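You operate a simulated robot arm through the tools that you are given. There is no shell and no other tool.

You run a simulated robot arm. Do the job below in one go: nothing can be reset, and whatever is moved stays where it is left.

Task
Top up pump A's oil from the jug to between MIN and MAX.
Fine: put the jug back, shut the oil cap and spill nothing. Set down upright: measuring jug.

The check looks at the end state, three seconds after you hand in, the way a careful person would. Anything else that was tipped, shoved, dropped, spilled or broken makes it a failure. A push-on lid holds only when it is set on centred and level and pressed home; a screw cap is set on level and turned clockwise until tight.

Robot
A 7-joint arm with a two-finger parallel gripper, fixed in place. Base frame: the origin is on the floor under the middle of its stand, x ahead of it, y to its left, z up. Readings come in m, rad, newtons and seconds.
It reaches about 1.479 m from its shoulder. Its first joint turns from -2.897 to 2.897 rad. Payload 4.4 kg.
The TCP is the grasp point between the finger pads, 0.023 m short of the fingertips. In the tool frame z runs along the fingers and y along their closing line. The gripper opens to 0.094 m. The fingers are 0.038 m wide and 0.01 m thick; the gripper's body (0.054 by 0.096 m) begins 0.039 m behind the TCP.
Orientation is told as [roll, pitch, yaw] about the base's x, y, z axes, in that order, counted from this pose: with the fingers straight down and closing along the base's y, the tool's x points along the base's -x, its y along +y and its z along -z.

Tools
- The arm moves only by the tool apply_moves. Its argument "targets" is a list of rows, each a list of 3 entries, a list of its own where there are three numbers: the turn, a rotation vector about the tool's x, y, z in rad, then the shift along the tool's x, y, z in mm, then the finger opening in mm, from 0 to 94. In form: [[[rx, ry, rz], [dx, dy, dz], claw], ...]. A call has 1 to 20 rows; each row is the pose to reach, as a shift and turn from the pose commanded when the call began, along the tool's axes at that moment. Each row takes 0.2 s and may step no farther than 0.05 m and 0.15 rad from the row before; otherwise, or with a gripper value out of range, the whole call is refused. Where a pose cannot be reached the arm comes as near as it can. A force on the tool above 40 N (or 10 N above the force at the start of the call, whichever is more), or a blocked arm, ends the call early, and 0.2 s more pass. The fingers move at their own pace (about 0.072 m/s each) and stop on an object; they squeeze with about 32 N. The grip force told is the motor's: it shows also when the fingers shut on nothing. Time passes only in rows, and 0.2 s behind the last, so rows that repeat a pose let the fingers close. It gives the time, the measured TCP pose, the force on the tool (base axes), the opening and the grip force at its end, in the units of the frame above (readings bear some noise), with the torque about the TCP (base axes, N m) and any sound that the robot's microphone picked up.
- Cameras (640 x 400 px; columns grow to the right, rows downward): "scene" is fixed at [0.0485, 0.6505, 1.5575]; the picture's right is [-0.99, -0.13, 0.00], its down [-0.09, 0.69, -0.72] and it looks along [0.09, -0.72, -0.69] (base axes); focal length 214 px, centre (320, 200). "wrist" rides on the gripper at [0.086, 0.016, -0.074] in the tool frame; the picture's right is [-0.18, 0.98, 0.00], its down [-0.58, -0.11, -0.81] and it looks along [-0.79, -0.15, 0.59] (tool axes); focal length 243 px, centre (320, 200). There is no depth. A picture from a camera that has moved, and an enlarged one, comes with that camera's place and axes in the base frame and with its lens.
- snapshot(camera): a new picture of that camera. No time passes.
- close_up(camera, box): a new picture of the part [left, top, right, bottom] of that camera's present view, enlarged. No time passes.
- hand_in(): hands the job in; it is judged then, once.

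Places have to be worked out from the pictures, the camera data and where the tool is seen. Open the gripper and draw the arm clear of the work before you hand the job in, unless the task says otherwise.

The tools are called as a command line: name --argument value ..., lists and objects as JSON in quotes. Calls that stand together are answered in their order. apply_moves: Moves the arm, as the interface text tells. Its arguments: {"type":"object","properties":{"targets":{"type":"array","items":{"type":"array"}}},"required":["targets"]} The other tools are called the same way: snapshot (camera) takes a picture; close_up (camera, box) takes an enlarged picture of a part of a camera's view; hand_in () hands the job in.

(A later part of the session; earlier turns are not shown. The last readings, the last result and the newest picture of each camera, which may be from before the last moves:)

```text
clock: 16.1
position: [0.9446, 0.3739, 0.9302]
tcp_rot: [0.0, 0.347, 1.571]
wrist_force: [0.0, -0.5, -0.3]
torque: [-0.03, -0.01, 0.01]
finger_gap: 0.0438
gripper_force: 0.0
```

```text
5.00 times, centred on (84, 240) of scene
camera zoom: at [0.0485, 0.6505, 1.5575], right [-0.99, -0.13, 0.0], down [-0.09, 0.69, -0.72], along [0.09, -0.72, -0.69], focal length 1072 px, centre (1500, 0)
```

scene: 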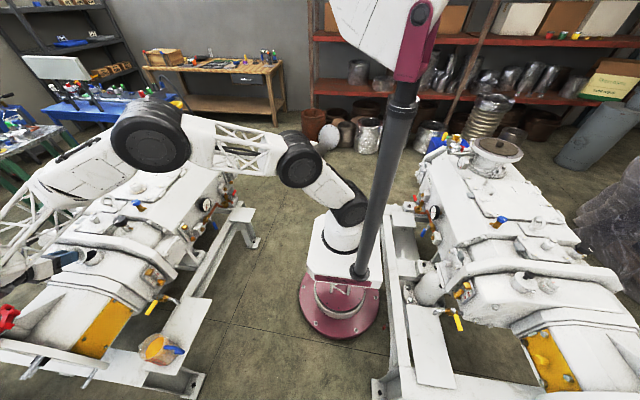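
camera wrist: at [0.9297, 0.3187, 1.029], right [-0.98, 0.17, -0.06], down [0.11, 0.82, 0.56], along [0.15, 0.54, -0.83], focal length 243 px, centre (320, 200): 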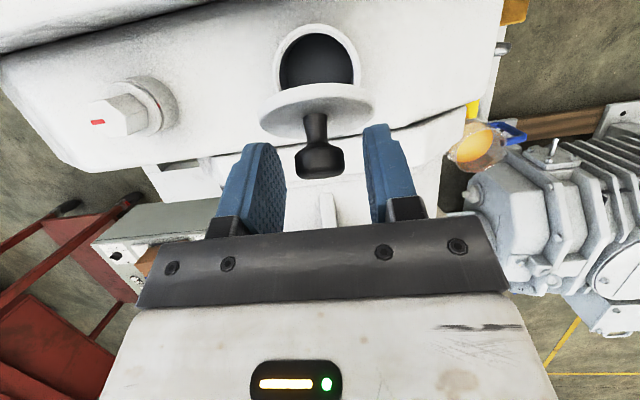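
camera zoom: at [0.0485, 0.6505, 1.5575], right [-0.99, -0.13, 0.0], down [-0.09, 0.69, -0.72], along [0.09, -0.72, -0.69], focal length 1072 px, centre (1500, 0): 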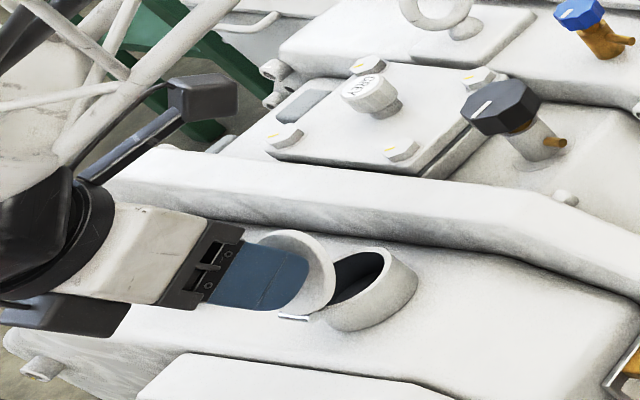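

The lid holds at 56°. I'll grip the knob again and rotate another 35° about the pin.

apply_moves --targets '[[[0, 0, 0], [0, 0, 0], 19], [[0, 0, 0], [0, 0, 0], 19], [[0, 0, 0], [0, 0, 0], 19], [[0, 0.044, 0], [-2.4, 0, -0.6], 19], [[0, 0.087, 0], [-4.9, 0, -1.2], 19], [[0, 0.131, 0], [-7.4, 0, -1.6], 19], [[0, 0.175, 0], [-10.0, 0, -2.0], 19], [[0, 0.218, 0], [-12.5, 0, -2.2], 19], [[0, 0.262, 0], [-15.0, 0, -2.4], 19], [[0, 0.305, 0], [-17.5, 0, -2.4], 19], [[0, 0.349, 0], [-20.1, 0, -2.3], 19], [[0, 0.393, 0], [-22.6, 0, -2.1], 19], [[0, 0.436, 0], [-25.2, 0, -1.8], 19], [[0, 0.48, 0], [-27.7, 0, -1.3], 19], [[0, 0.524, 0], [-30.2, 0, -0.8], 19], [[0, 0.567, 0], [-32.6, 0, -0.1], 19], [[0, 0.611, 0], [-35.1, 0, 0.6], 19]]'

snapshot --camera "wrist"

close_up --camera "scene" --box '[20, 200, 148, 280]'

snapshot --camera "scene"

```text
clock: 19.7
position: [0.945, 0.407, 0.9163]
tcp_rot: [0.001, 0.962, 1.572]
wrist_force: [-34.8, 14.5, -3.9]
torque: [0.83, 0.22, -0.5]
finger_gap: 0.0237
gripper_force: 44.6
```

```text
taken
camera wrist: at [0.9298, 0.4191, 1.031], right [-0.98, 0.1, -0.15], down [0.11, 0.99, -0.01], along [0.15, -0.03, -0.99], focal length 243 px, centre (320, 200)
```

wrist: 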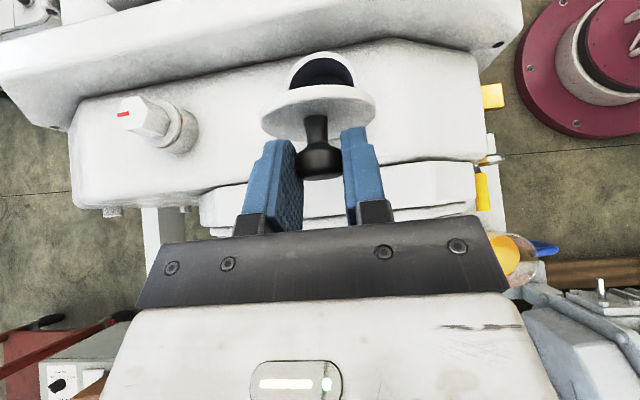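

```text
5.00 times, centred on (84, 240) of scene
camera zoom: at [0.0485, 0.6505, 1.5575], right [-0.99, -0.13, 0.0], down [-0.09, 0.69, -0.72], along [0.09, -0.72, -0.69], focal length 1072 px, centre (1500, 0)
```

zoom: 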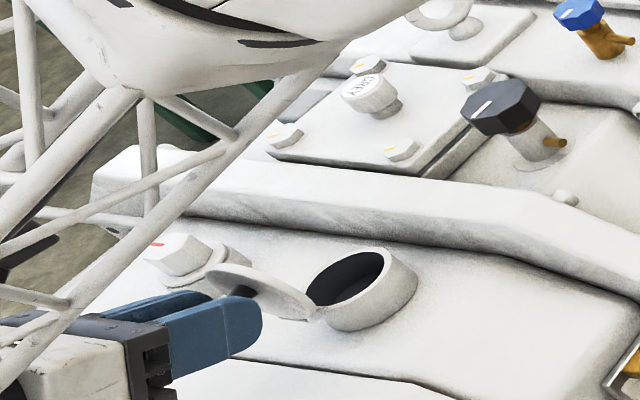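

```text
taken
```

scene: 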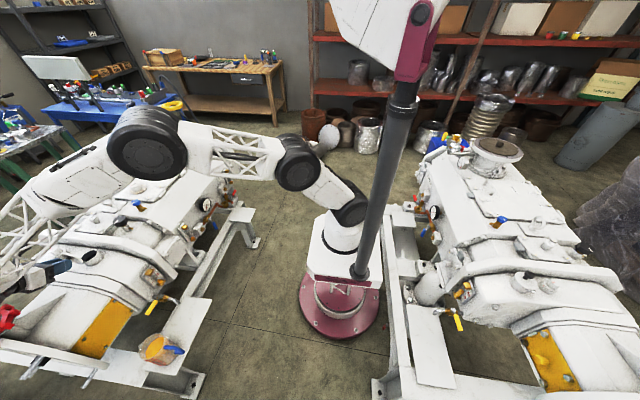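

The lid is now near vertical. The x side force is high because of a half-millimetre offset, so I'll first relieve that and then rotate the lid another ~20° past vertical.

apply_moves --targets '[[[0, 0, 0], [0, 0.4, 0], 19], [[0, 0, 0], [0, 0.8, 0], 19]]'

apply_moves --targets '[[[0, 0.044, 0], [-2.4, 0, -0.6], 19], [[0, 0.087, 0], [-4.9, 0, -1.2], 19], [[0, 0.131, 0], [-7.4, 0, -1.6], 19], [[0, 0.175, 0], [-10.0, 0, -2.0], 19], [[0, 0.218, 0], [-12.5, 0, -2.2], 19], [[0, 0.262, 0], [-15.0, 0, -2.4], 19], [[0, 0.305, 0], [-17.5, 0, -2.4], 19], [[0, 0.349, 0], [-20.1, 0, -2.3], 19]]'

close_up --camera "scene" --box '[20, 200, 148, 280]'

snapshot --camera "wrist"

```text
clock: 20.3
position: [0.9453, 0.4065, 0.9178]
tcp_rot: [-0.003, 0.96, 1.57]
wrist_force: [-3.4, 16.4, -6.4]
torque: [1.02, 0.01, -0.04]
finger_gap: 0.0234
gripper_force: 45.3
```

```text
clock: 21.4
position: [0.9459, 0.4079, 0.9267]
tcp_rot: [-0.027, 1.143, 1.536]
wrist_force: [-73.6, -10.7, -17.1]
torque: [0.0, 1.0, -1.04]
finger_gap: 0.0238
gripper_force: 45.5
stopped in row 5: the force on the tool passed its limit at 78 N (the readings are from after the stop); the commanded pose is now the measured one
```

```text
5.00 times, centred on (84, 240) of scene
camera zoom: at [0.0485, 0.6505, 1.5575], right [-0.99, -0.13, 0.0], down [-0.09, 0.69, -0.72], along [0.09, -0.72, -0.69], focal length 1072 px, centre (1500, 0)
```

zoom: 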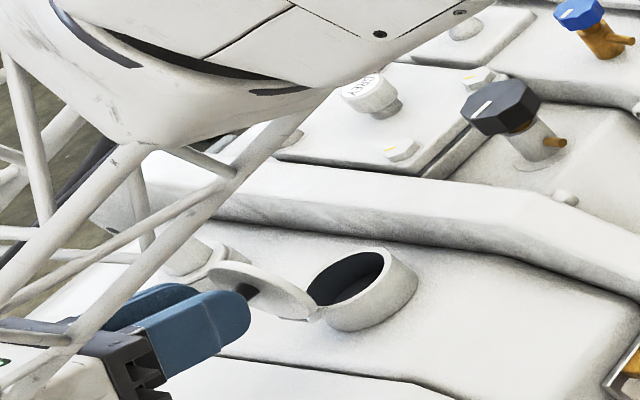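

```text
taken
camera wrist: at [0.9291, 0.4406, 1.0359], right [-0.98, 0.09, -0.18], down [0.12, 0.97, -0.19], along [0.16, -0.21, -0.97], focal length 243 px, centre (320, 200)
```

wrist: 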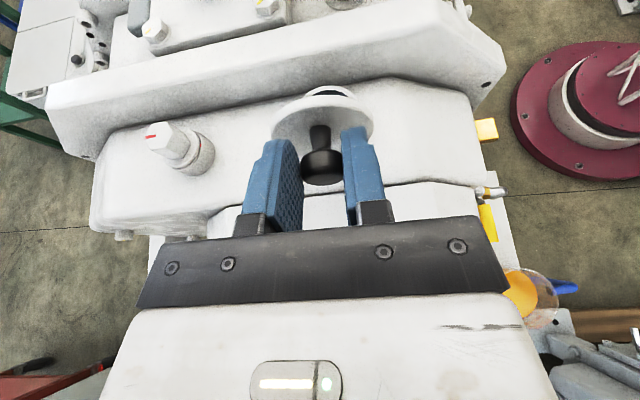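

The arm hit a wrist limit there and pulled sideways, so I'll release the knob at once and back off slightly.

apply_moves --targets '[[[0, 0, 0], [0, 0, 0], 44], [[0, 0, 0], [0, 0, 0], 44], [[0, 0, 0], [0, 0, 0], 44]]'

close_up --camera "scene" --box '[36, 220, 116, 270]'

snapshot --camera "wrist"

```text
clock: 22.2
position: [0.9483, 0.4102, 0.9276]
tcp_rot: [-0.038, 1.139, 1.529]
wrist_force: [0.7, -1.4, 0.5]
torque: [0.0, -0.02, 0.02]
finger_gap: 0.0439
gripper_force: 0.1
```

```text
8.00 times, centred on (76, 245) of scene
camera zoom: at [0.0485, 0.6505, 1.5575], right [-0.99, -0.13, 0.0], down [-0.09, 0.69, -0.72], along [0.09, -0.72, -0.69], focal length 1716 px, centre (2272, -160)
```

zoom: 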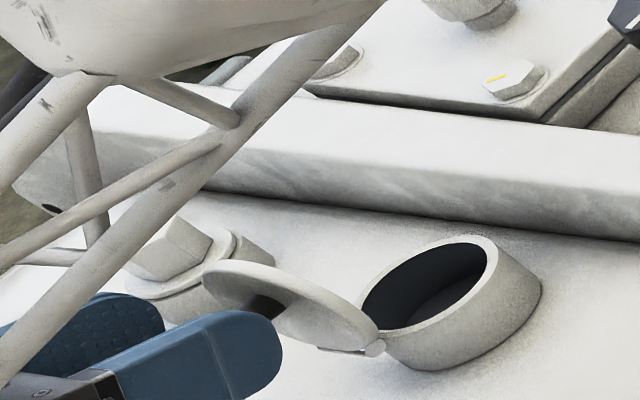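

```text
taken
camera wrist: at [0.931, 0.4427, 1.0368], right [-0.98, 0.08, -0.18], down [0.12, 0.97, -0.19], along [0.16, -0.21, -0.96], focal length 243 px, centre (320, 200)
```

wrist: 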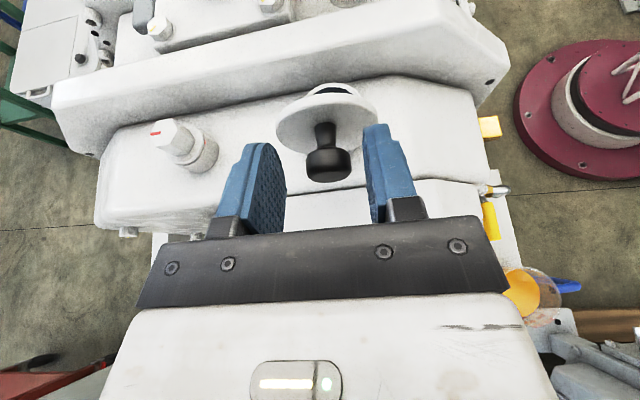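

The lid stays open at about vertical, held by hinge friction, which leaves the filler mouth free. I'll back the fingers straight off the knob, then raise and level the tool.

apply_moves --targets '[[[0, 0, 0], [0, 0, -25], 60], [[0, 0, 0], [0, 0, -50], 60], [[0, 0, 0], [0, 0, -70], 60], [[0, -0.14, 0], [20, 3, -75], 60], [[0, -0.28, 0], [40, 6, -80], 60], [[0, -0.42, 0], [60, 8, -85], 60], [[0, -0.57, 0], [75, 10, -90], 60], [[0, -0.71, 0], [90, 12, -95], 60], [[0, -0.85, 0], [105, 14, -100], 60], [[0, -1.0, 0], [115, 15, -100], 60], [[0, -1.139, 0], [122, 16, -100], 60]]'

snapshot --camera "wrist"

close_up --camera "scene" --box '[20, 200, 148, 280]'

```text
clock: 24.6
position: [0.9287, 0.4513, 1.0752]
tcp_rot: [-0.01, 0.004, 1.563]
wrist_force: [-0.2, -0.4, -1.3]
torque: [0.03, 0.01, 0.0]
finger_gap: 0.0602
gripper_force: 0.0
```

```text
taken
camera wrist: at [0.9123, 0.3652, 1.1485], right [-0.98, 0.19, -0.01], down [0.1, 0.58, 0.81], along [0.16, 0.79, -0.59], focal length 243 px, centre (320, 200)
```

wrist: 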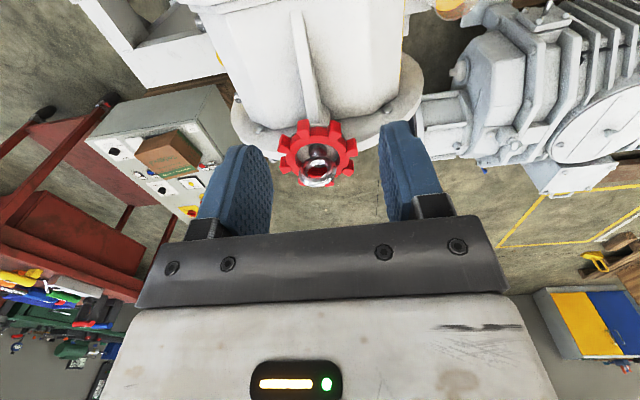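

```text
5.00 times, centred on (84, 240) of scene
camera zoom: at [0.0485, 0.6505, 1.5575], right [-0.99, -0.13, 0.0], down [-0.09, 0.69, -0.72], along [0.09, -0.72, -0.69], focal length 1072 px, centre (1500, 0)
```

zoom: 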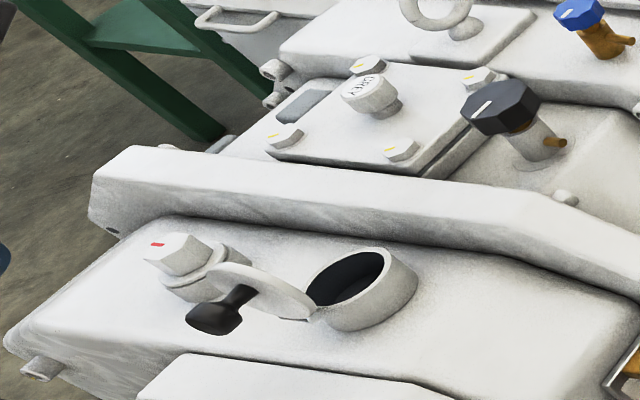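

The lid is open with a clear filler mouth. Now I turn the tool back to yaw 0 and move it towards the space above and behind the jug's handle.

apply_moves --targets '[[[0, 0, 0.142], [4, 16, 0], 60], [[0, 0, 0.284], [8, 32, 0], 60], [[0, 0, 0.426], [12, 48, 0], 60], [[0, 0, 0.568], [16, 64, 0], 60], [[0, 0, 0.71], [20, 80, 5], 60], [[0, 0, 0.852], [24, 96, 10], 60], [[0, 0, 0.994], [28, 112, 15], 60], [[0, 0, 1.136], [32, 128, 20], 60], [[0, 0, 1.278], [36, 144, 20], 60], [[0, 0, 1.42], [40, 160, 20], 60], [[0, 0, 1.562], [44, 176, 20], 60]]'

apply_moves --targets '[[[0, -0.1, 0], [15, 12, 10], 60], [[0, -0.2, 0], [30, 24, 20], 60], [[0, -0.3, 0], [45, 36, 30], 60], [[0, -0.4, 0], [60, 48, 40], 60], [[0, -0.5, 0], [75, 60, 50], 60], [[0, -0.6, 0], [90, 72, 60], 60], [[0, -0.7, 0], [105, 84, 70], 60], [[0, -0.78, 0], [120, 96, 80], 60]]'

snapshot --camera "wrist"

snapshot --camera "scene"

```text
clock: 27.0
position: [0.7524, 0.406, 1.0531]
tcp_rot: [-0.004, -0.01, -0.002]
wrist_force: [-0.3, -0.6, -0.5]
torque: [0.01, -0.01, 0.03]
finger_gap: 0.0598
gripper_force: 0.0
```

```text
clock: 28.8
position: [0.6329, 0.5042, 0.9712]
tcp_rot: [-0.008, -0.79, 0.008]
wrist_force: [0.0, -1.5, 0.0]
torque: [-0.01, 0.0, -0.03]
finger_gap: 0.0605
gripper_force: 0.1
```

```text
taken
camera wrist: at [0.5205, 0.5203, 0.9623], right [0.13, 0.98, 0.13], down [-0.16, -0.1, 0.98], along [0.98, -0.15, 0.15], focal length 243 px, centre (320, 200)
```

wrist: 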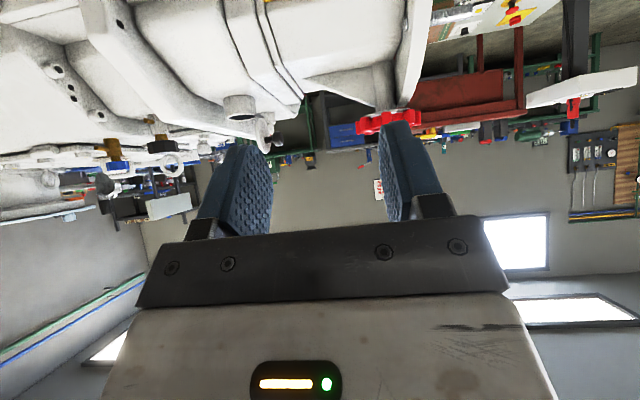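

```text
taken
```

scene: 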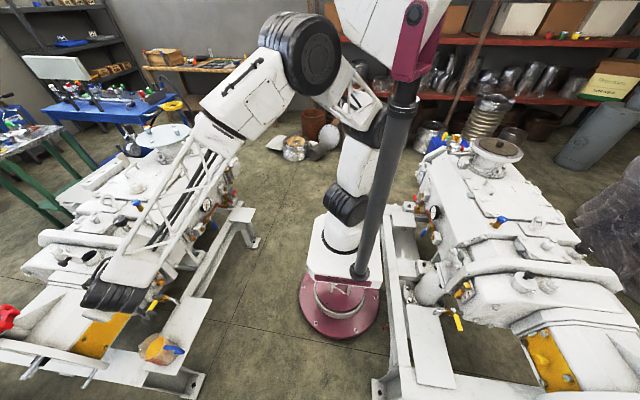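

The 45° pitched pose is reachable. I'll lower towards a point behind and above the jug's handle and check the view.

apply_moves --targets '[[[0, 0, 0], [35, 3, 17], 70], [[0, 0, 0], [70, 6, 34], 70], [[0, 0, 0], [105, 9, 52], 70], [[0, 0, 0], [140, 12, 69], 70], [[0, 0, 0], [174, 14, 86], 70], [[0, 0, 0], [208, 16, 104], 70]]'

snapshot --camera "wrist"

snapshot --camera "scene"

```text
clock: 30.2
position: [0.5639, 0.5166, 0.7501]
tcp_rot: [-0.005, -0.793, 0.006]
wrist_force: [-0.2, 0.3, 0.3]
torque: [0.0, 0.03, -0.03]
finger_gap: 0.0701
gripper_force: 0.0
```

```text
taken
camera wrist: at [0.4505, 0.5339, 0.7415], right [0.13, 0.98, 0.13], down [-0.16, -0.11, 0.98], along [0.98, -0.15, 0.15], focal length 243 px, centre (320, 200)
```

wrist: 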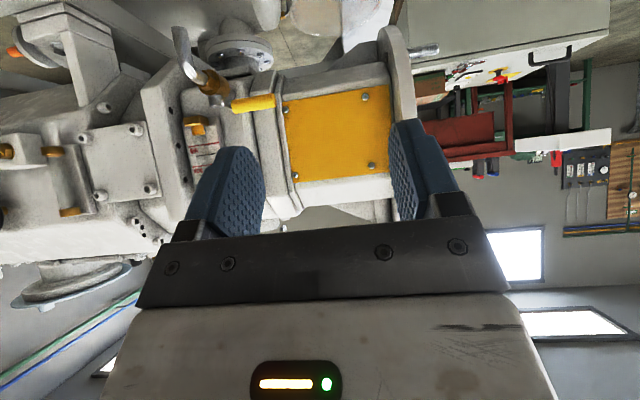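

```text
taken
```

scene: 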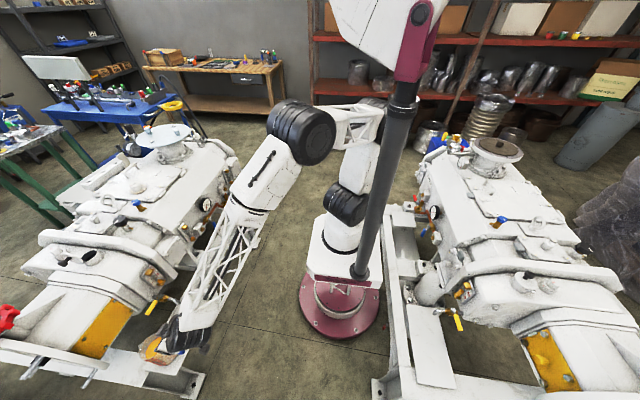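

Lowering further to bring the handle into the wrist camera's view, staying behind it.

apply_moves --targets '[[[0, 0, 0], [30, 1, 29], 70], [[0, 0, 0], [60, 2, 58], 70], [[0, 0, 0], [88, 4, 84], 70]]'

snapshot --camera "wrist"

close_up --camera "scene" --box '[120, 290, 248, 370]'

```text
clock: 31.0
position: [0.5625, 0.5212, 0.6293]
tcp_rot: [-0.005, -0.791, 0.005]
wrist_force: [0.6, 0.1, 1.3]
torque: [0.0, 0.0, -0.03]
finger_gap: 0.0701
gripper_force: 0.1
```

```text
taken
camera wrist: at [0.4493, 0.5378, 0.6195], right [0.13, 0.98, 0.13], down [-0.16, -0.11, 0.98], along [0.98, -0.15, 0.15], focal length 243 px, centre (320, 200)
```

wrist: 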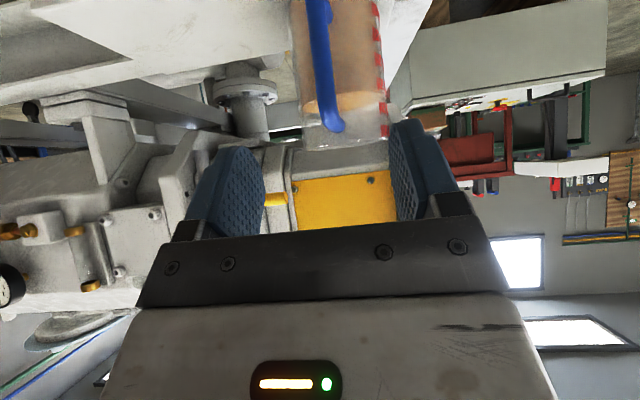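

```text
5.00 times, centred on (184, 330) of scene
camera zoom: at [0.0485, 0.6505, 1.5575], right [-0.99, -0.13, 0.0], down [-0.09, 0.69, -0.72], along [0.09, -0.72, -0.69], focal length 1072 px, centre (1000, -450)
```

zoom: 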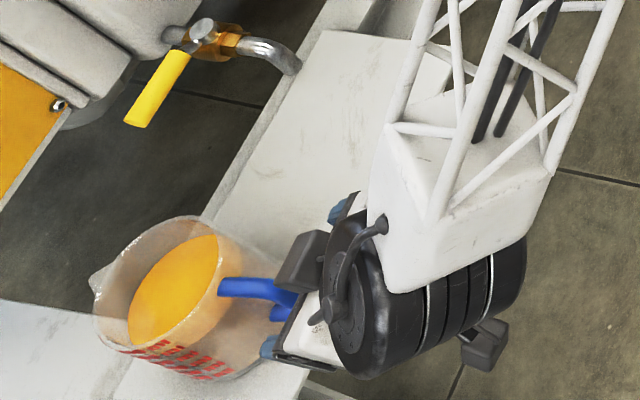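

close_up --camera "wrist" --box '[220, 0, 460, 150]'

```text
2.67 times, centred on (340, 75) of wrist
camera zoom: at [0.4493, 0.5378, 0.6195], right [0.13, 0.98, 0.13], down [-0.16, -0.11, 0.98], along [0.98, -0.15, 0.15], focal length 647 px, centre (267, 533)
```

zoom: 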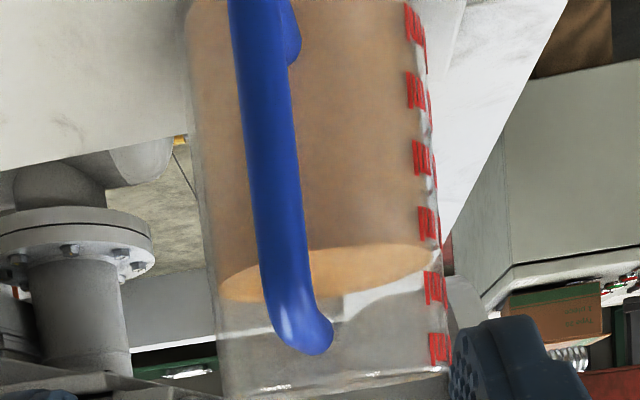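

The handle's vertical bar is at about y≈0.528, x≈0.62, spanning z 0.515–0.59, so the tool must shift about 6 mm in +y. I'll align, approach partway and check.

apply_moves --targets '[[[0, 0, 0], [6, 6.2, 10], 60], [[0, 0, 0], [12.4, 6.2, 35], 50], [[0, 0, 0], [12.4, 6.2, 55], 46]]'

snapshot --camera "wrist"

close_up --camera "scene" --box '[120, 300, 216, 360]'

```text
clock: 31.8
position: [0.5917, 0.5263, 0.5809]
tcp_rot: [-0.008, -0.791, 0.007]
wrist_force: [-0.1, -0.1, -0.4]
torque: [-0.01, 0.02, -0.02]
finger_gap: 0.0462
gripper_force: 0.1
```

```text
taken
camera wrist: at [0.478, 0.5434, 0.5711], right [0.13, 0.98, 0.13], down [-0.16, -0.1, 0.98], along [0.98, -0.15, 0.15], focal length 243 px, centre (320, 200)
```

wrist: 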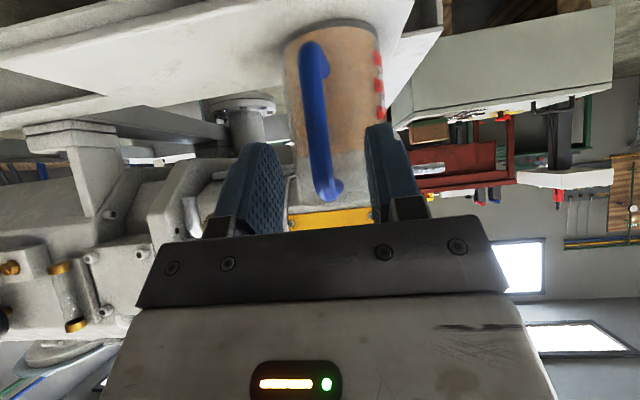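

```text
6.67 times, centred on (168, 330) of scene
camera zoom: at [0.0485, 0.6505, 1.5575], right [-0.99, -0.13, 0.0], down [-0.09, 0.69, -0.72], along [0.09, -0.72, -0.69], focal length 1430 px, centre (1333, -667)
```

zoom: 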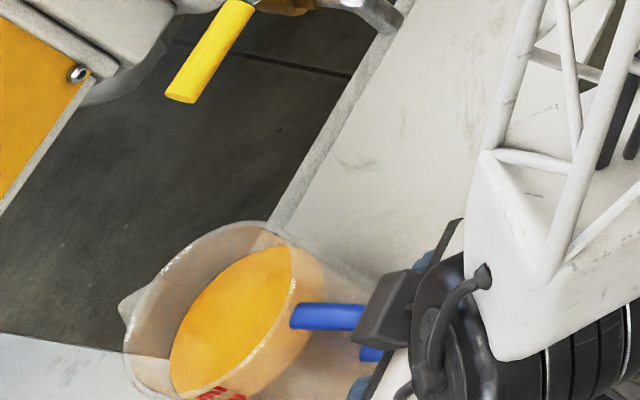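

close_up --camera "wrist" --box '[240, 10, 440, 225]'

```text
1.86 times, centred on (340, 118) of wrist
camera zoom: at [0.478, 0.5434, 0.5711], right [0.13, 0.98, 0.13], down [-0.16, -0.1, 0.98], along [0.98, -0.15, 0.15], focal length 451 px, centre (283, 354)
```

zoom: 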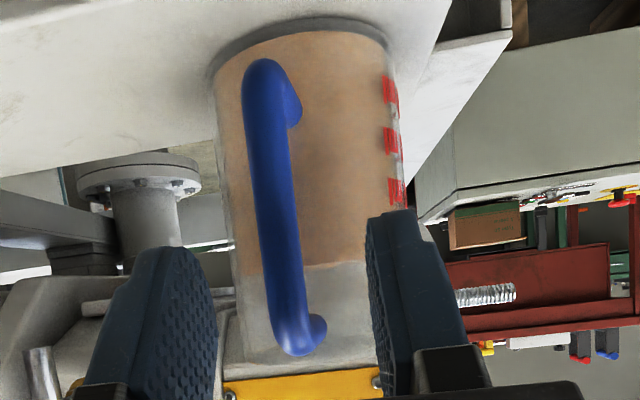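

The bar is centred between the fingers to within about a millimetre. I'll advance the last 36 mm and then close gently.

apply_moves --targets '[[[0, 0, 0], [0, 0, 18], 46], [[0, 0, 0], [0, 0, 36], 46], [[0, 0, 0], [0, 0, 36], 46]]'

snapshot --camera "wrist"

close_up --camera "scene" --box '[120, 300, 216, 360]'

```text
clock: 32.6
position: [0.6149, 0.5269, 0.5559]
tcp_rot: [-0.006, -0.79, 0.007]
wrist_force: [0.3, -0.2, 0.5]
torque: [0.0, 0.0, 0.0]
finger_gap: 0.0458
gripper_force: 0.1
```

```text
taken
camera wrist: at [0.5025, 0.5443, 0.546], right [0.13, 0.98, 0.13], down [-0.16, -0.1, 0.98], along [0.98, -0.15, 0.15], focal length 243 px, centre (320, 200)
```

wrist: 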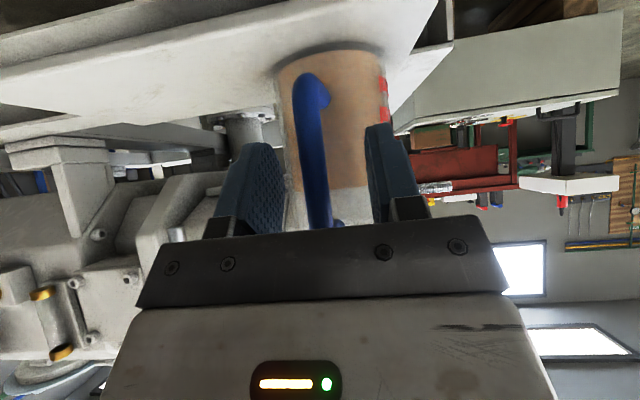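

```text
6.67 times, centred on (168, 330) of scene
camera zoom: at [0.0485, 0.6505, 1.5575], right [-0.99, -0.13, 0.0], down [-0.09, 0.69, -0.72], along [0.09, -0.72, -0.69], focal length 1430 px, centre (1333, -667)
```

zoom: 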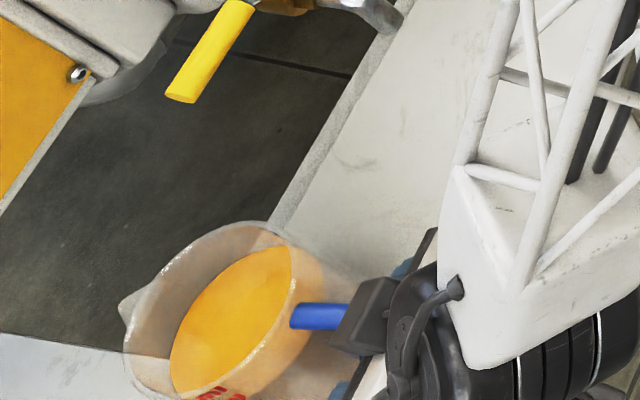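

close_up --camera "wrist" --box '[240, 120, 400, 220]'

```text
4.00 times, centred on (320, 170) of wrist
camera zoom: at [0.5025, 0.5443, 0.546], right [0.13, 0.98, 0.13], down [-0.16, -0.1, 0.98], along [0.98, -0.15, 0.15], focal length 970 px, centre (320, 320)
```

zoom: 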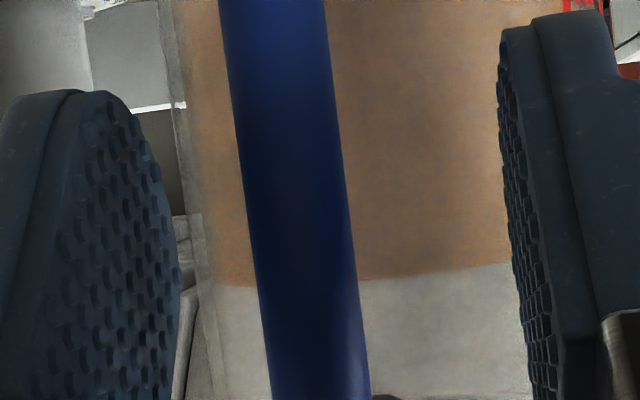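

The bar sits about 2.5 mm to the −y side of the finger midline, so I'll shift by that and then close on the handle.

apply_moves --targets '[[[0, 0, 0], [0, -2.5, 2], 46], [[0, 0, 0], [0, -2.5, 4], 30], [[0, 0, 0], [0, -2.5, 4], 20]]'

close_up --camera "wrist" --box '[240, 120, 400, 220]'

```text
clock: 33.4
position: [0.6184, 0.5247, 0.5525]
tcp_rot: [-0.007, -0.791, 0.007]
wrist_force: [0.0, -0.3, 0.5]
torque: [-0.02, 0.0, -0.02]
finger_gap: 0.02
gripper_force: 0.0
```

```text
4.00 times, centred on (320, 170) of wrist
camera zoom: at [0.5053, 0.5418, 0.5437], right [0.13, 0.98, 0.13], down [-0.16, -0.1, 0.98], along [0.98, -0.15, 0.15], focal length 970 px, centre (320, 320)
```

zoom: 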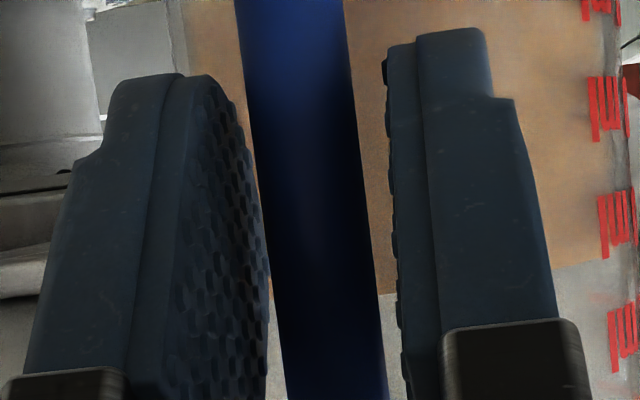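

apply_moves --targets '[[[0, 0, 0], [0, -1, 0], 17], [[0, 0, 0], [0, -1, 0], 8], [[0, 0, 0], [0, -1, 0], 5], [[0, 0, 0], [0, -1, 0], 5]]'

close_up --camera "wrist" --box '[240, 20, 440, 220]'

close_up --camera "scene" --box '[120, 300, 216, 360]'

```text
clock: 34.4
position: [0.6176, 0.524, 0.553]
tcp_rot: [-0.008, -0.791, 0.008]
wrist_force: [-1.0, -0.3, 1.0]
torque: [0.24, -0.08, 0.04]
finger_gap: 0.0129
gripper_force: 31.6
```

```text
2.00 times, centred on (340, 120) of wrist
camera zoom: at [0.5052, 0.5409, 0.544], right [0.13, 0.98, 0.13], down [-0.16, -0.1, 0.98], along [0.98, -0.15, 0.15], focal length 485 px, centre (280, 360)
```

zoom: 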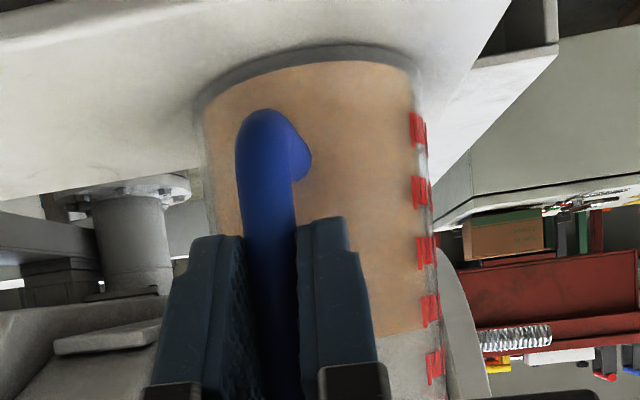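

```text
6.67 times, centred on (168, 330) of scene
camera zoom: at [0.0485, 0.6505, 1.5575], right [-0.99, -0.13, 0.0], down [-0.09, 0.69, -0.72], along [0.09, -0.72, -0.69], focal length 1430 px, centre (1333, -667)
```

zoom: 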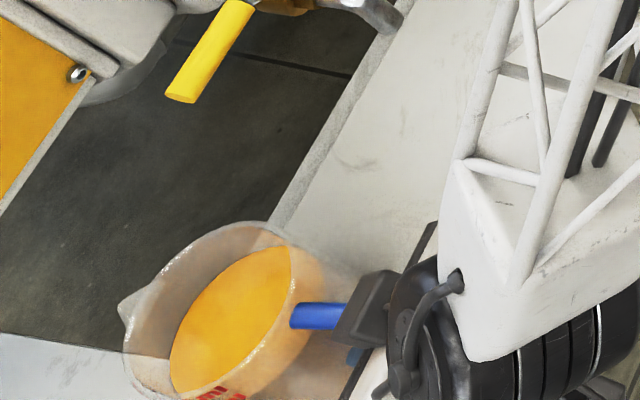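

The handle is firmly held (12.9 mm, 32 N). I'll remember this pose (0.6176, 0.524, 0.553) for putting the jug back, and lift 20 mm to check that it doesn't swing in the grip.

apply_moves --targets '[[[0, 0, 0], [-2, 0, -2], 3], [[0, 0, 0], [-5, 0, -5], 3], [[0, 0, 0], [-9, 0, -9], 3], [[0, 0, 0], [-14.2, 0, -14.1], 3], [[0, 0, 0], [-14.2, 0, -14.1], 3]]'

close_up --camera "wrist" --box '[240, 20, 440, 220]'

close_up --camera "scene" --box '[120, 300, 216, 360]'

```text
clock: 35.6
position: [0.6183, 0.5245, 0.5734]
tcp_rot: [-0.008, -0.792, 0.007]
wrist_force: [-0.4, 1.8, -4.4]
torque: [-0.04, 0.35, -0.01]
finger_gap: 0.0127
gripper_force: 31.7
```

```text
2.00 times, centred on (340, 120) of wrist
camera zoom: at [0.5055, 0.5413, 0.5641], right [0.13, 0.98, 0.13], down [-0.16, -0.1, 0.98], along [0.98, -0.15, 0.15], focal length 485 px, centre (280, 360)
```

zoom: 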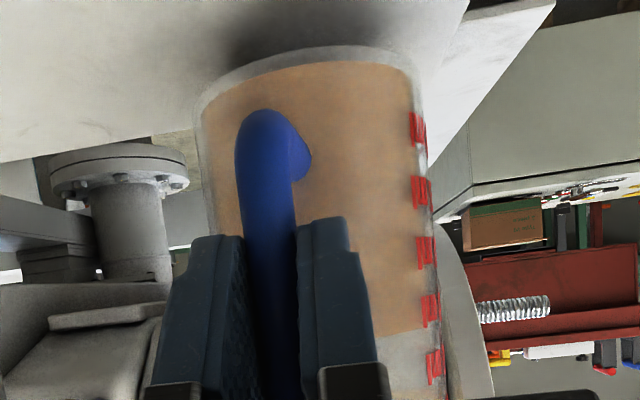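

```text
6.67 times, centred on (168, 330) of scene
camera zoom: at [0.0485, 0.6505, 1.5575], right [-0.99, -0.13, 0.0], down [-0.09, 0.69, -0.72], along [0.09, -0.72, -0.69], focal length 1430 px, centre (1333, -667)
```

zoom: 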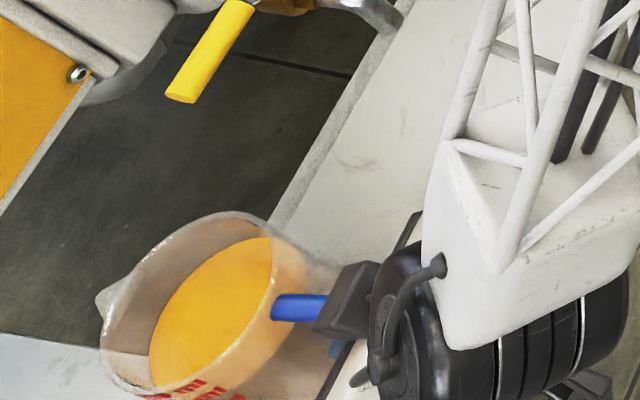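

The jug hangs rigidly and level, weighing about 4.4 N with no swing. I'll carry it straight up slowly to z≈1.03, keeping it level; the housing beside it is at x≥0.82, so there is clearance.

apply_moves --targets '[[[0, 0, 0], [-9.9, -0.6, -9.5], 3], [[0, 0, 0], [-26.4, -1.6, -25.3], 3], [[0, 0, 0], [-46.2, -2.7, -44.3], 3], [[0, 0, 0], [-66, -3.9, -63.3], 3], [[0, 0, 0], [-85.7, -5.1, -82.3], 3], [[0, 0, 0], [-105.5, -6.2, -101.2], 3], [[0, 0, 0], [-125.3, -7.4, -120.2], 3], [[0, 0, 0], [-145.1, -8.6, -139.2], 3], [[0, 0, 0], [-164.9, -9.8, -158.2], 3], [[0, 0, 0], [-184.7, -10.9, -177.2], 3], [[0, 0, 0], [-204.5, -12.1, -196.2], 3], [[0, 0, 0], [-224.3, -13.3, -215.2], 3], [[0, 0, 0], [-244.1, -14.4, -234.1], 3], [[0, 0, 0], [-263.8, -15.6, -253.1], 3], [[0, 0, 0], [-283.6, -16.8, -272.1], 3], [[0, 0, 0], [-303.4, -17.9, -291.1], 3], [[0, 0, 0], [-319.9, -18.9, -306.9], 3], [[0, 0, 0], [-329.8, -19.5, -316.4], 3]]'

snapshot --camera "scene"

snapshot --camera "wrist"

```text
clock: 39.4
position: [0.626, 0.5078, 1.0304]
tcp_rot: [-0.007, -0.792, 0.008]
wrist_force: [0.4, -0.7, -5.3]
torque: [-0.04, 0.35, -0.03]
finger_gap: 0.013
gripper_force: 31.7
```

```text
taken
```

scene: 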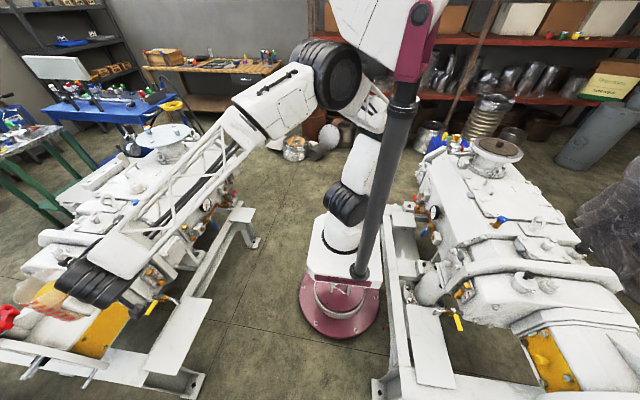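

```text
taken
camera wrist: at [0.5124, 0.5238, 1.0216], right [0.13, 0.98, 0.13], down [-0.16, -0.1, 0.98], along [0.98, -0.15, 0.15], focal length 243 px, centre (320, 200)
```

wrist: 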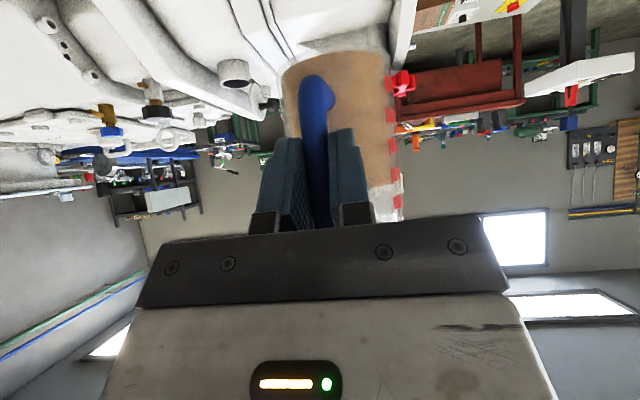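

The jug is steady at z≈1.03. I'll translate it level to a staging point with the spout short of and above the filler, around TCP (0.78, 0.324, 1.045).

apply_moves --targets '[[[0, 0, 0], [-4.7, -7.4, 4.0], 3], [[0, 0, 0], [-11.8, -18.5, 10.0], 3], [[0, 0, 0], [-22.4, -35.1, 18.9], 3], [[0, 0, 0], [-34.1, -53.5, 28.9], 3], [[0, 0, 0], [-45.9, -72, 38.8], 3], [[0, 0, 0], [-57.7, -90.5, 48.8], 3], [[0, 0, 0], [-69.4, -108.9, 58.8], 3], [[0, 0, 0], [-81.2, -127.4, 68.7], 3], [[0, 0, 0], [-93, -145.8, 78.7], 3], [[0, 0, 0], [-104.8, -164.3, 88.6], 3], [[0, 0, 0], [-113, -177.2, 95.6], 3], [[0, 0, 0], [-117.7, -184.6, 99.6], 3]]'

snapshot --camera "scene"

close_up --camera "scene" --box '[0, 180, 160, 280]'

snapshot --camera "wrist"

```text
clock: 42.0
position: [0.7795, 0.3227, 1.0446]
tcp_rot: [-0.008, -0.793, 0.007]
wrist_force: [-0.1, -0.1, -5.0]
torque: [-0.02, 0.36, 0.01]
finger_gap: 0.0126
gripper_force: 32.0
```

```text
taken
```

scene: 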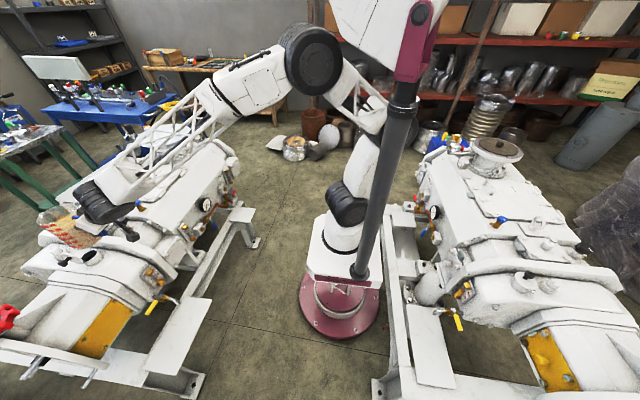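

```text
4.00 times, centred on (80, 230) of scene
camera zoom: at [0.0485, 0.6505, 1.5575], right [-0.99, -0.13, 0.0], down [-0.09, 0.69, -0.72], along [0.09, -0.72, -0.69], focal length 858 px, centre (1280, 80)
```

zoom: 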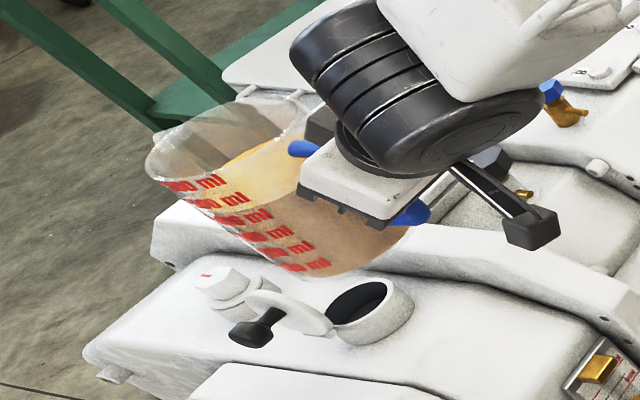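

```text
taken
camera wrist: at [0.6669, 0.3388, 1.0366], right [0.13, 0.98, 0.13], down [-0.16, -0.1, 0.98], along [0.98, -0.15, 0.15], focal length 243 px, centre (320, 200)
```

wrist: 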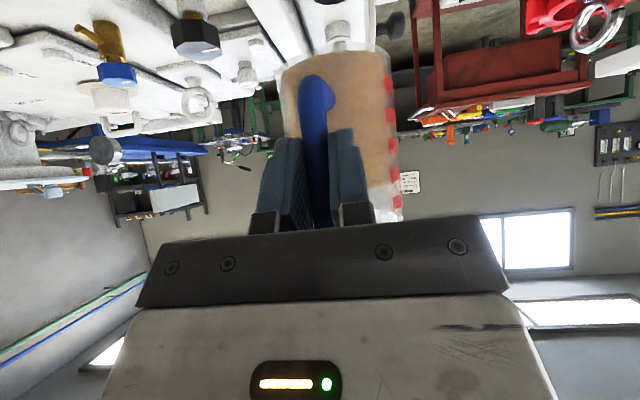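

close_up --camera "scene" --box '[20, 195, 116, 255]'

close_up --camera "scene" --box '[132, 255, 196, 295]'

```text
6.67 times, centred on (68, 225) of scene
camera zoom: at [0.0485, 0.6505, 1.5575], right [-0.99, -0.13, 0.0], down [-0.09, 0.69, -0.72], along [0.09, -0.72, -0.69], focal length 1430 px, centre (2000, 33)
```

zoom: 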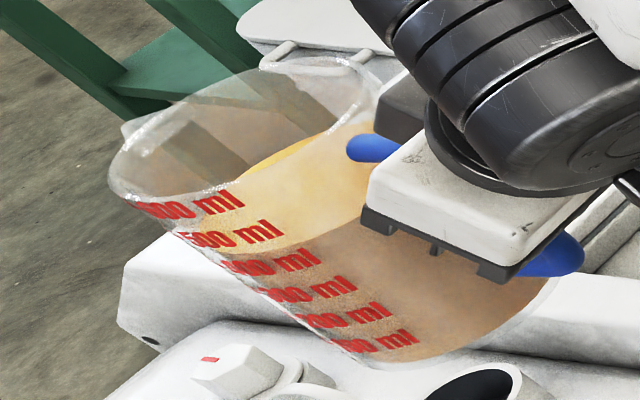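

```text
10.00 times, centred on (164, 275) of scene
camera zoom: at [0.0485, 0.6505, 1.5575], right [-0.99, -0.13, 0.0], down [-0.09, 0.69, -0.72], along [0.09, -0.72, -0.69], focal length 2145 px, centre (1880, -550)
```

zoom: 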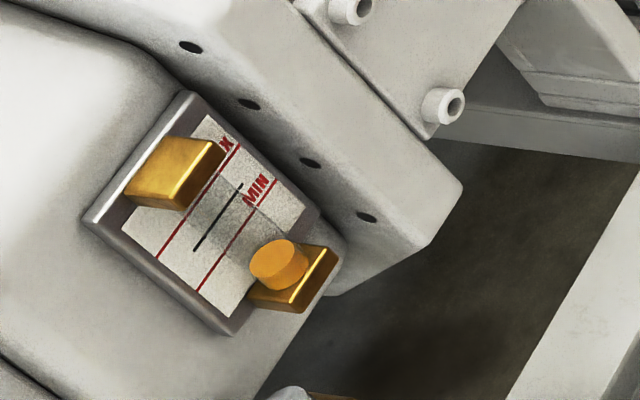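

The jug holds about 430 ml and the sight glass reads below MIN; both are in clear view. I'll now tilt to about 32°, before any oil should run, bringing the spout to about (0.926, 0.333, 0.965), just behind the filler centre.

apply_moves --targets '[[[0, 0.0698, 0], [4.3, 0.2, 4.5], 3], [[0, 0.1396, 0], [8.6, 0.3, 9.1], 3], [[0, 0.2094, 0], [12.9, 0.5, 13.6], 3], [[0, 0.2792, 0], [17.2, 0.6, 18.2], 3], [[0, 0.349, 0], [21.4, 0.8, 22.7], 3], [[0, 0.4188, 0], [25.7, 1.0, 27.2], 3], [[0, 0.4886, 0], [30.0, 1.1, 31.8], 3], [[0, 0.5585, 0], [34.3, 1.3, 36.3], 3], [[0, 0.5585, 0], [34.3, 1.3, 36.3], 3]]'

close_up --camera "scene" --box '[20, 200, 148, 280]'

snapshot --camera "wrist"

```text
clock: 44.0
position: [0.7819, 0.3227, 0.9943]
tcp_rot: [-0.003, -0.232, 0.002]
wrist_force: [0.0, 0.0, -4.8]
torque: [-0.02, 0.29, 0.04]
finger_gap: 0.0127
gripper_force: 31.9
```

```text
5.00 times, centred on (84, 240) of scene
camera zoom: at [0.0485, 0.6505, 1.5575], right [-0.99, -0.13, 0.0], down [-0.09, 0.69, -0.72], along [0.09, -0.72, -0.69], focal length 1072 px, centre (1500, 0)
```

zoom: 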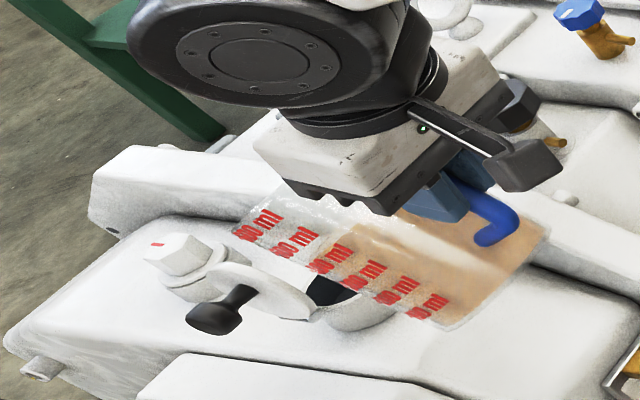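

```text
taken
camera wrist: at [0.6804, 0.3401, 1.0467], right [0.18, 0.98, 0.04], down [0.38, -0.1, 0.92], along [0.91, -0.15, -0.39], focal length 243 px, centre (320, 200)
```

wrist: 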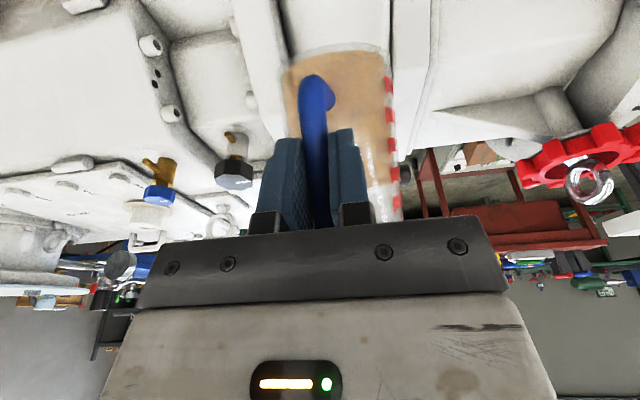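

close_up --camera "scene" --box '[56, 230, 120, 270]'

close_up --camera "wrist" --box '[260, 20, 420, 140]'

```text
10.00 times, centred on (88, 250) of scene
camera zoom: at [0.0485, 0.6505, 1.5575], right [-0.99, -0.13, 0.0], down [-0.09, 0.69, -0.72], along [0.09, -0.72, -0.69], focal length 2145 px, centre (2640, -300)
```

zoom: 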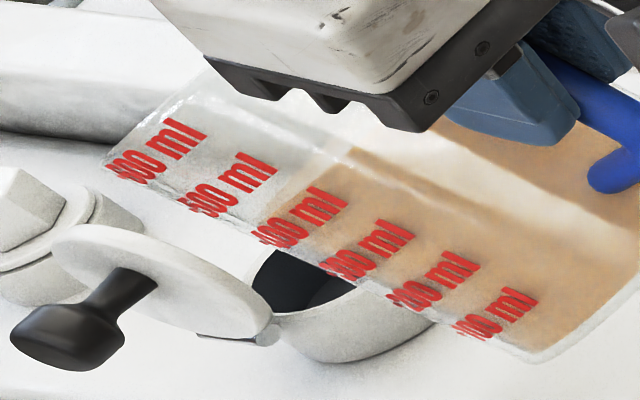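

```text
3.33 times, centred on (340, 80) of wrist
camera zoom: at [0.6804, 0.3401, 1.0467], right [0.18, 0.98, 0.04], down [0.38, -0.1, 0.92], along [0.91, -0.15, -0.39], focal length 809 px, centre (253, 600)
```

zoom: 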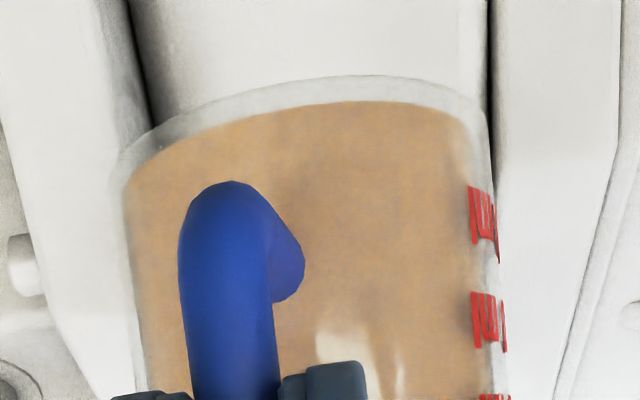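

The geometry matches the prediction: the spout is just above and behind the mouth and the oil hasn't reached the lip. I'll tilt on in small steps to about 38° and check for flow.

apply_moves --targets '[[[0, 0.05, 0], [-3.2, 1, -2], 3], [[0, 0.103, 0], [-6.4, 2, -4.1], 3], [[0, 0.103, 0], [-6.4, 2, -4.1], 3]]'

close_up --camera "scene" --box '[56, 230, 120, 270]'

close_up --camera "scene" --box '[132, 255, 196, 295]'

```text
clock: 44.8
position: [0.7867, 0.3258, 0.9982]
tcp_rot: [-0.007, -0.129, 0.001]
wrist_force: [0.0, -0.5, -5.7]
torque: [-0.06, 0.25, 0.0]
finger_gap: 0.0128
gripper_force: 31.8
```

```text
10.00 times, centred on (88, 250) of scene
camera zoom: at [0.0485, 0.6505, 1.5575], right [-0.99, -0.13, 0.0], down [-0.09, 0.69, -0.72], along [0.09, -0.72, -0.69], focal length 2145 px, centre (2640, -300)
```

zoom: 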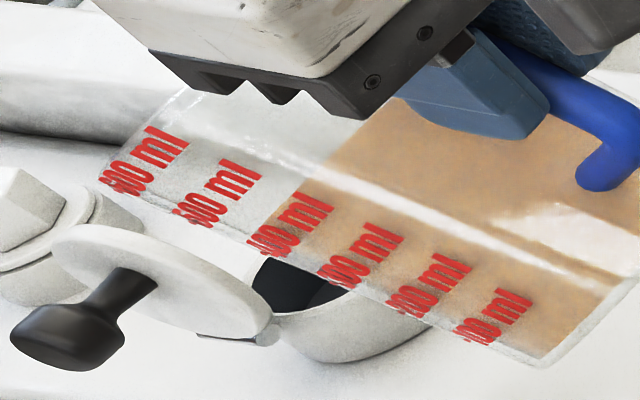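

```text
10.00 times, centred on (164, 275) of scene
camera zoom: at [0.0485, 0.6505, 1.5575], right [-0.99, -0.13, 0.0], down [-0.09, 0.69, -0.72], along [0.09, -0.72, -0.69], focal length 2145 px, centre (1880, -550)
```

zoom: 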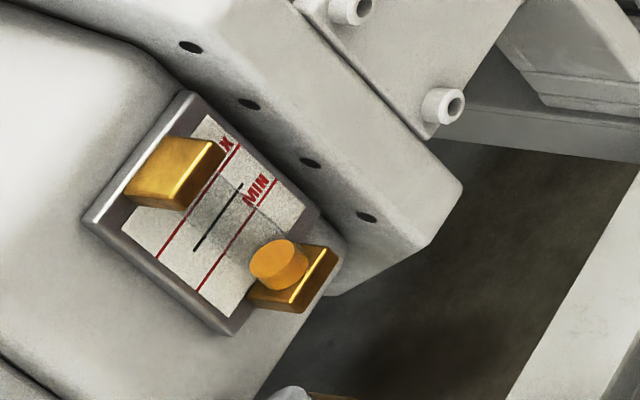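

No flow yet at 38° (the level in the jug is still around the 400 ml mark). Stepping to 41° with a short dwell.

apply_moves --targets '[[[0, 0.026, 0], [-2.2, 0, -1.6], 3], [[0, 0.052, 0], [-4.5, 0, -3.3], 3], [[0, 0.052, 0], [-4.5, 0, -3.3], 3]]'

close_up --camera "scene" --box '[56, 230, 120, 270]'

close_up --camera "scene" --box '[132, 255, 196, 295]'

```text
clock: 45.6
position: [0.7903, 0.3254, 1.0033]
tcp_rot: [-0.005, -0.076, 0.002]
wrist_force: [0.0, -0.1, -6.1]
torque: [-0.04, 0.25, 0.02]
finger_gap: 0.0128
gripper_force: 32.1
```

```text
10.00 times, centred on (88, 250) of scene
camera zoom: at [0.0485, 0.6505, 1.5575], right [-0.99, -0.13, 0.0], down [-0.09, 0.69, -0.72], along [0.09, -0.72, -0.69], focal length 2145 px, centre (2640, -300)
```

zoom: 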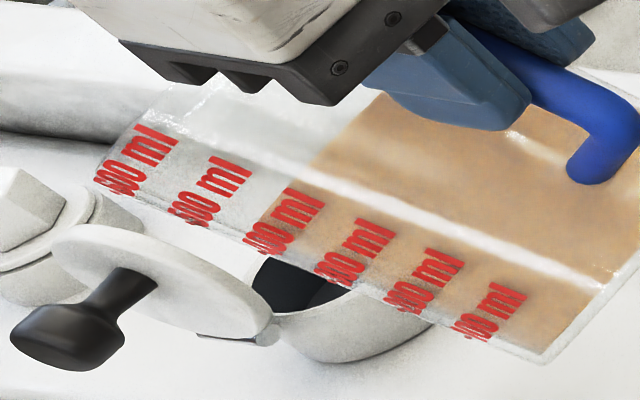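

```text
10.00 times, centred on (164, 275) of scene
camera zoom: at [0.0485, 0.6505, 1.5575], right [-0.99, -0.13, 0.0], down [-0.09, 0.69, -0.72], along [0.09, -0.72, -0.69], focal length 2145 px, centre (1880, -550)
```

zoom: 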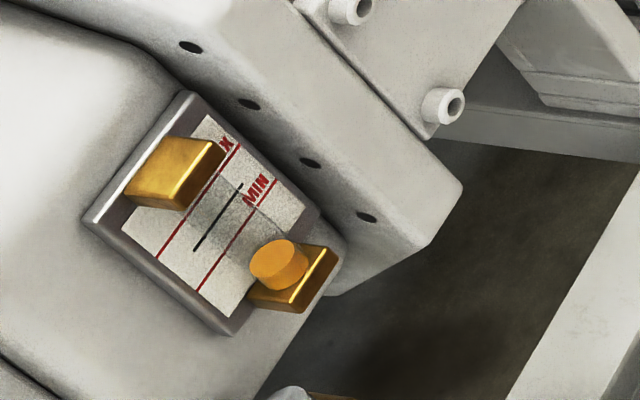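

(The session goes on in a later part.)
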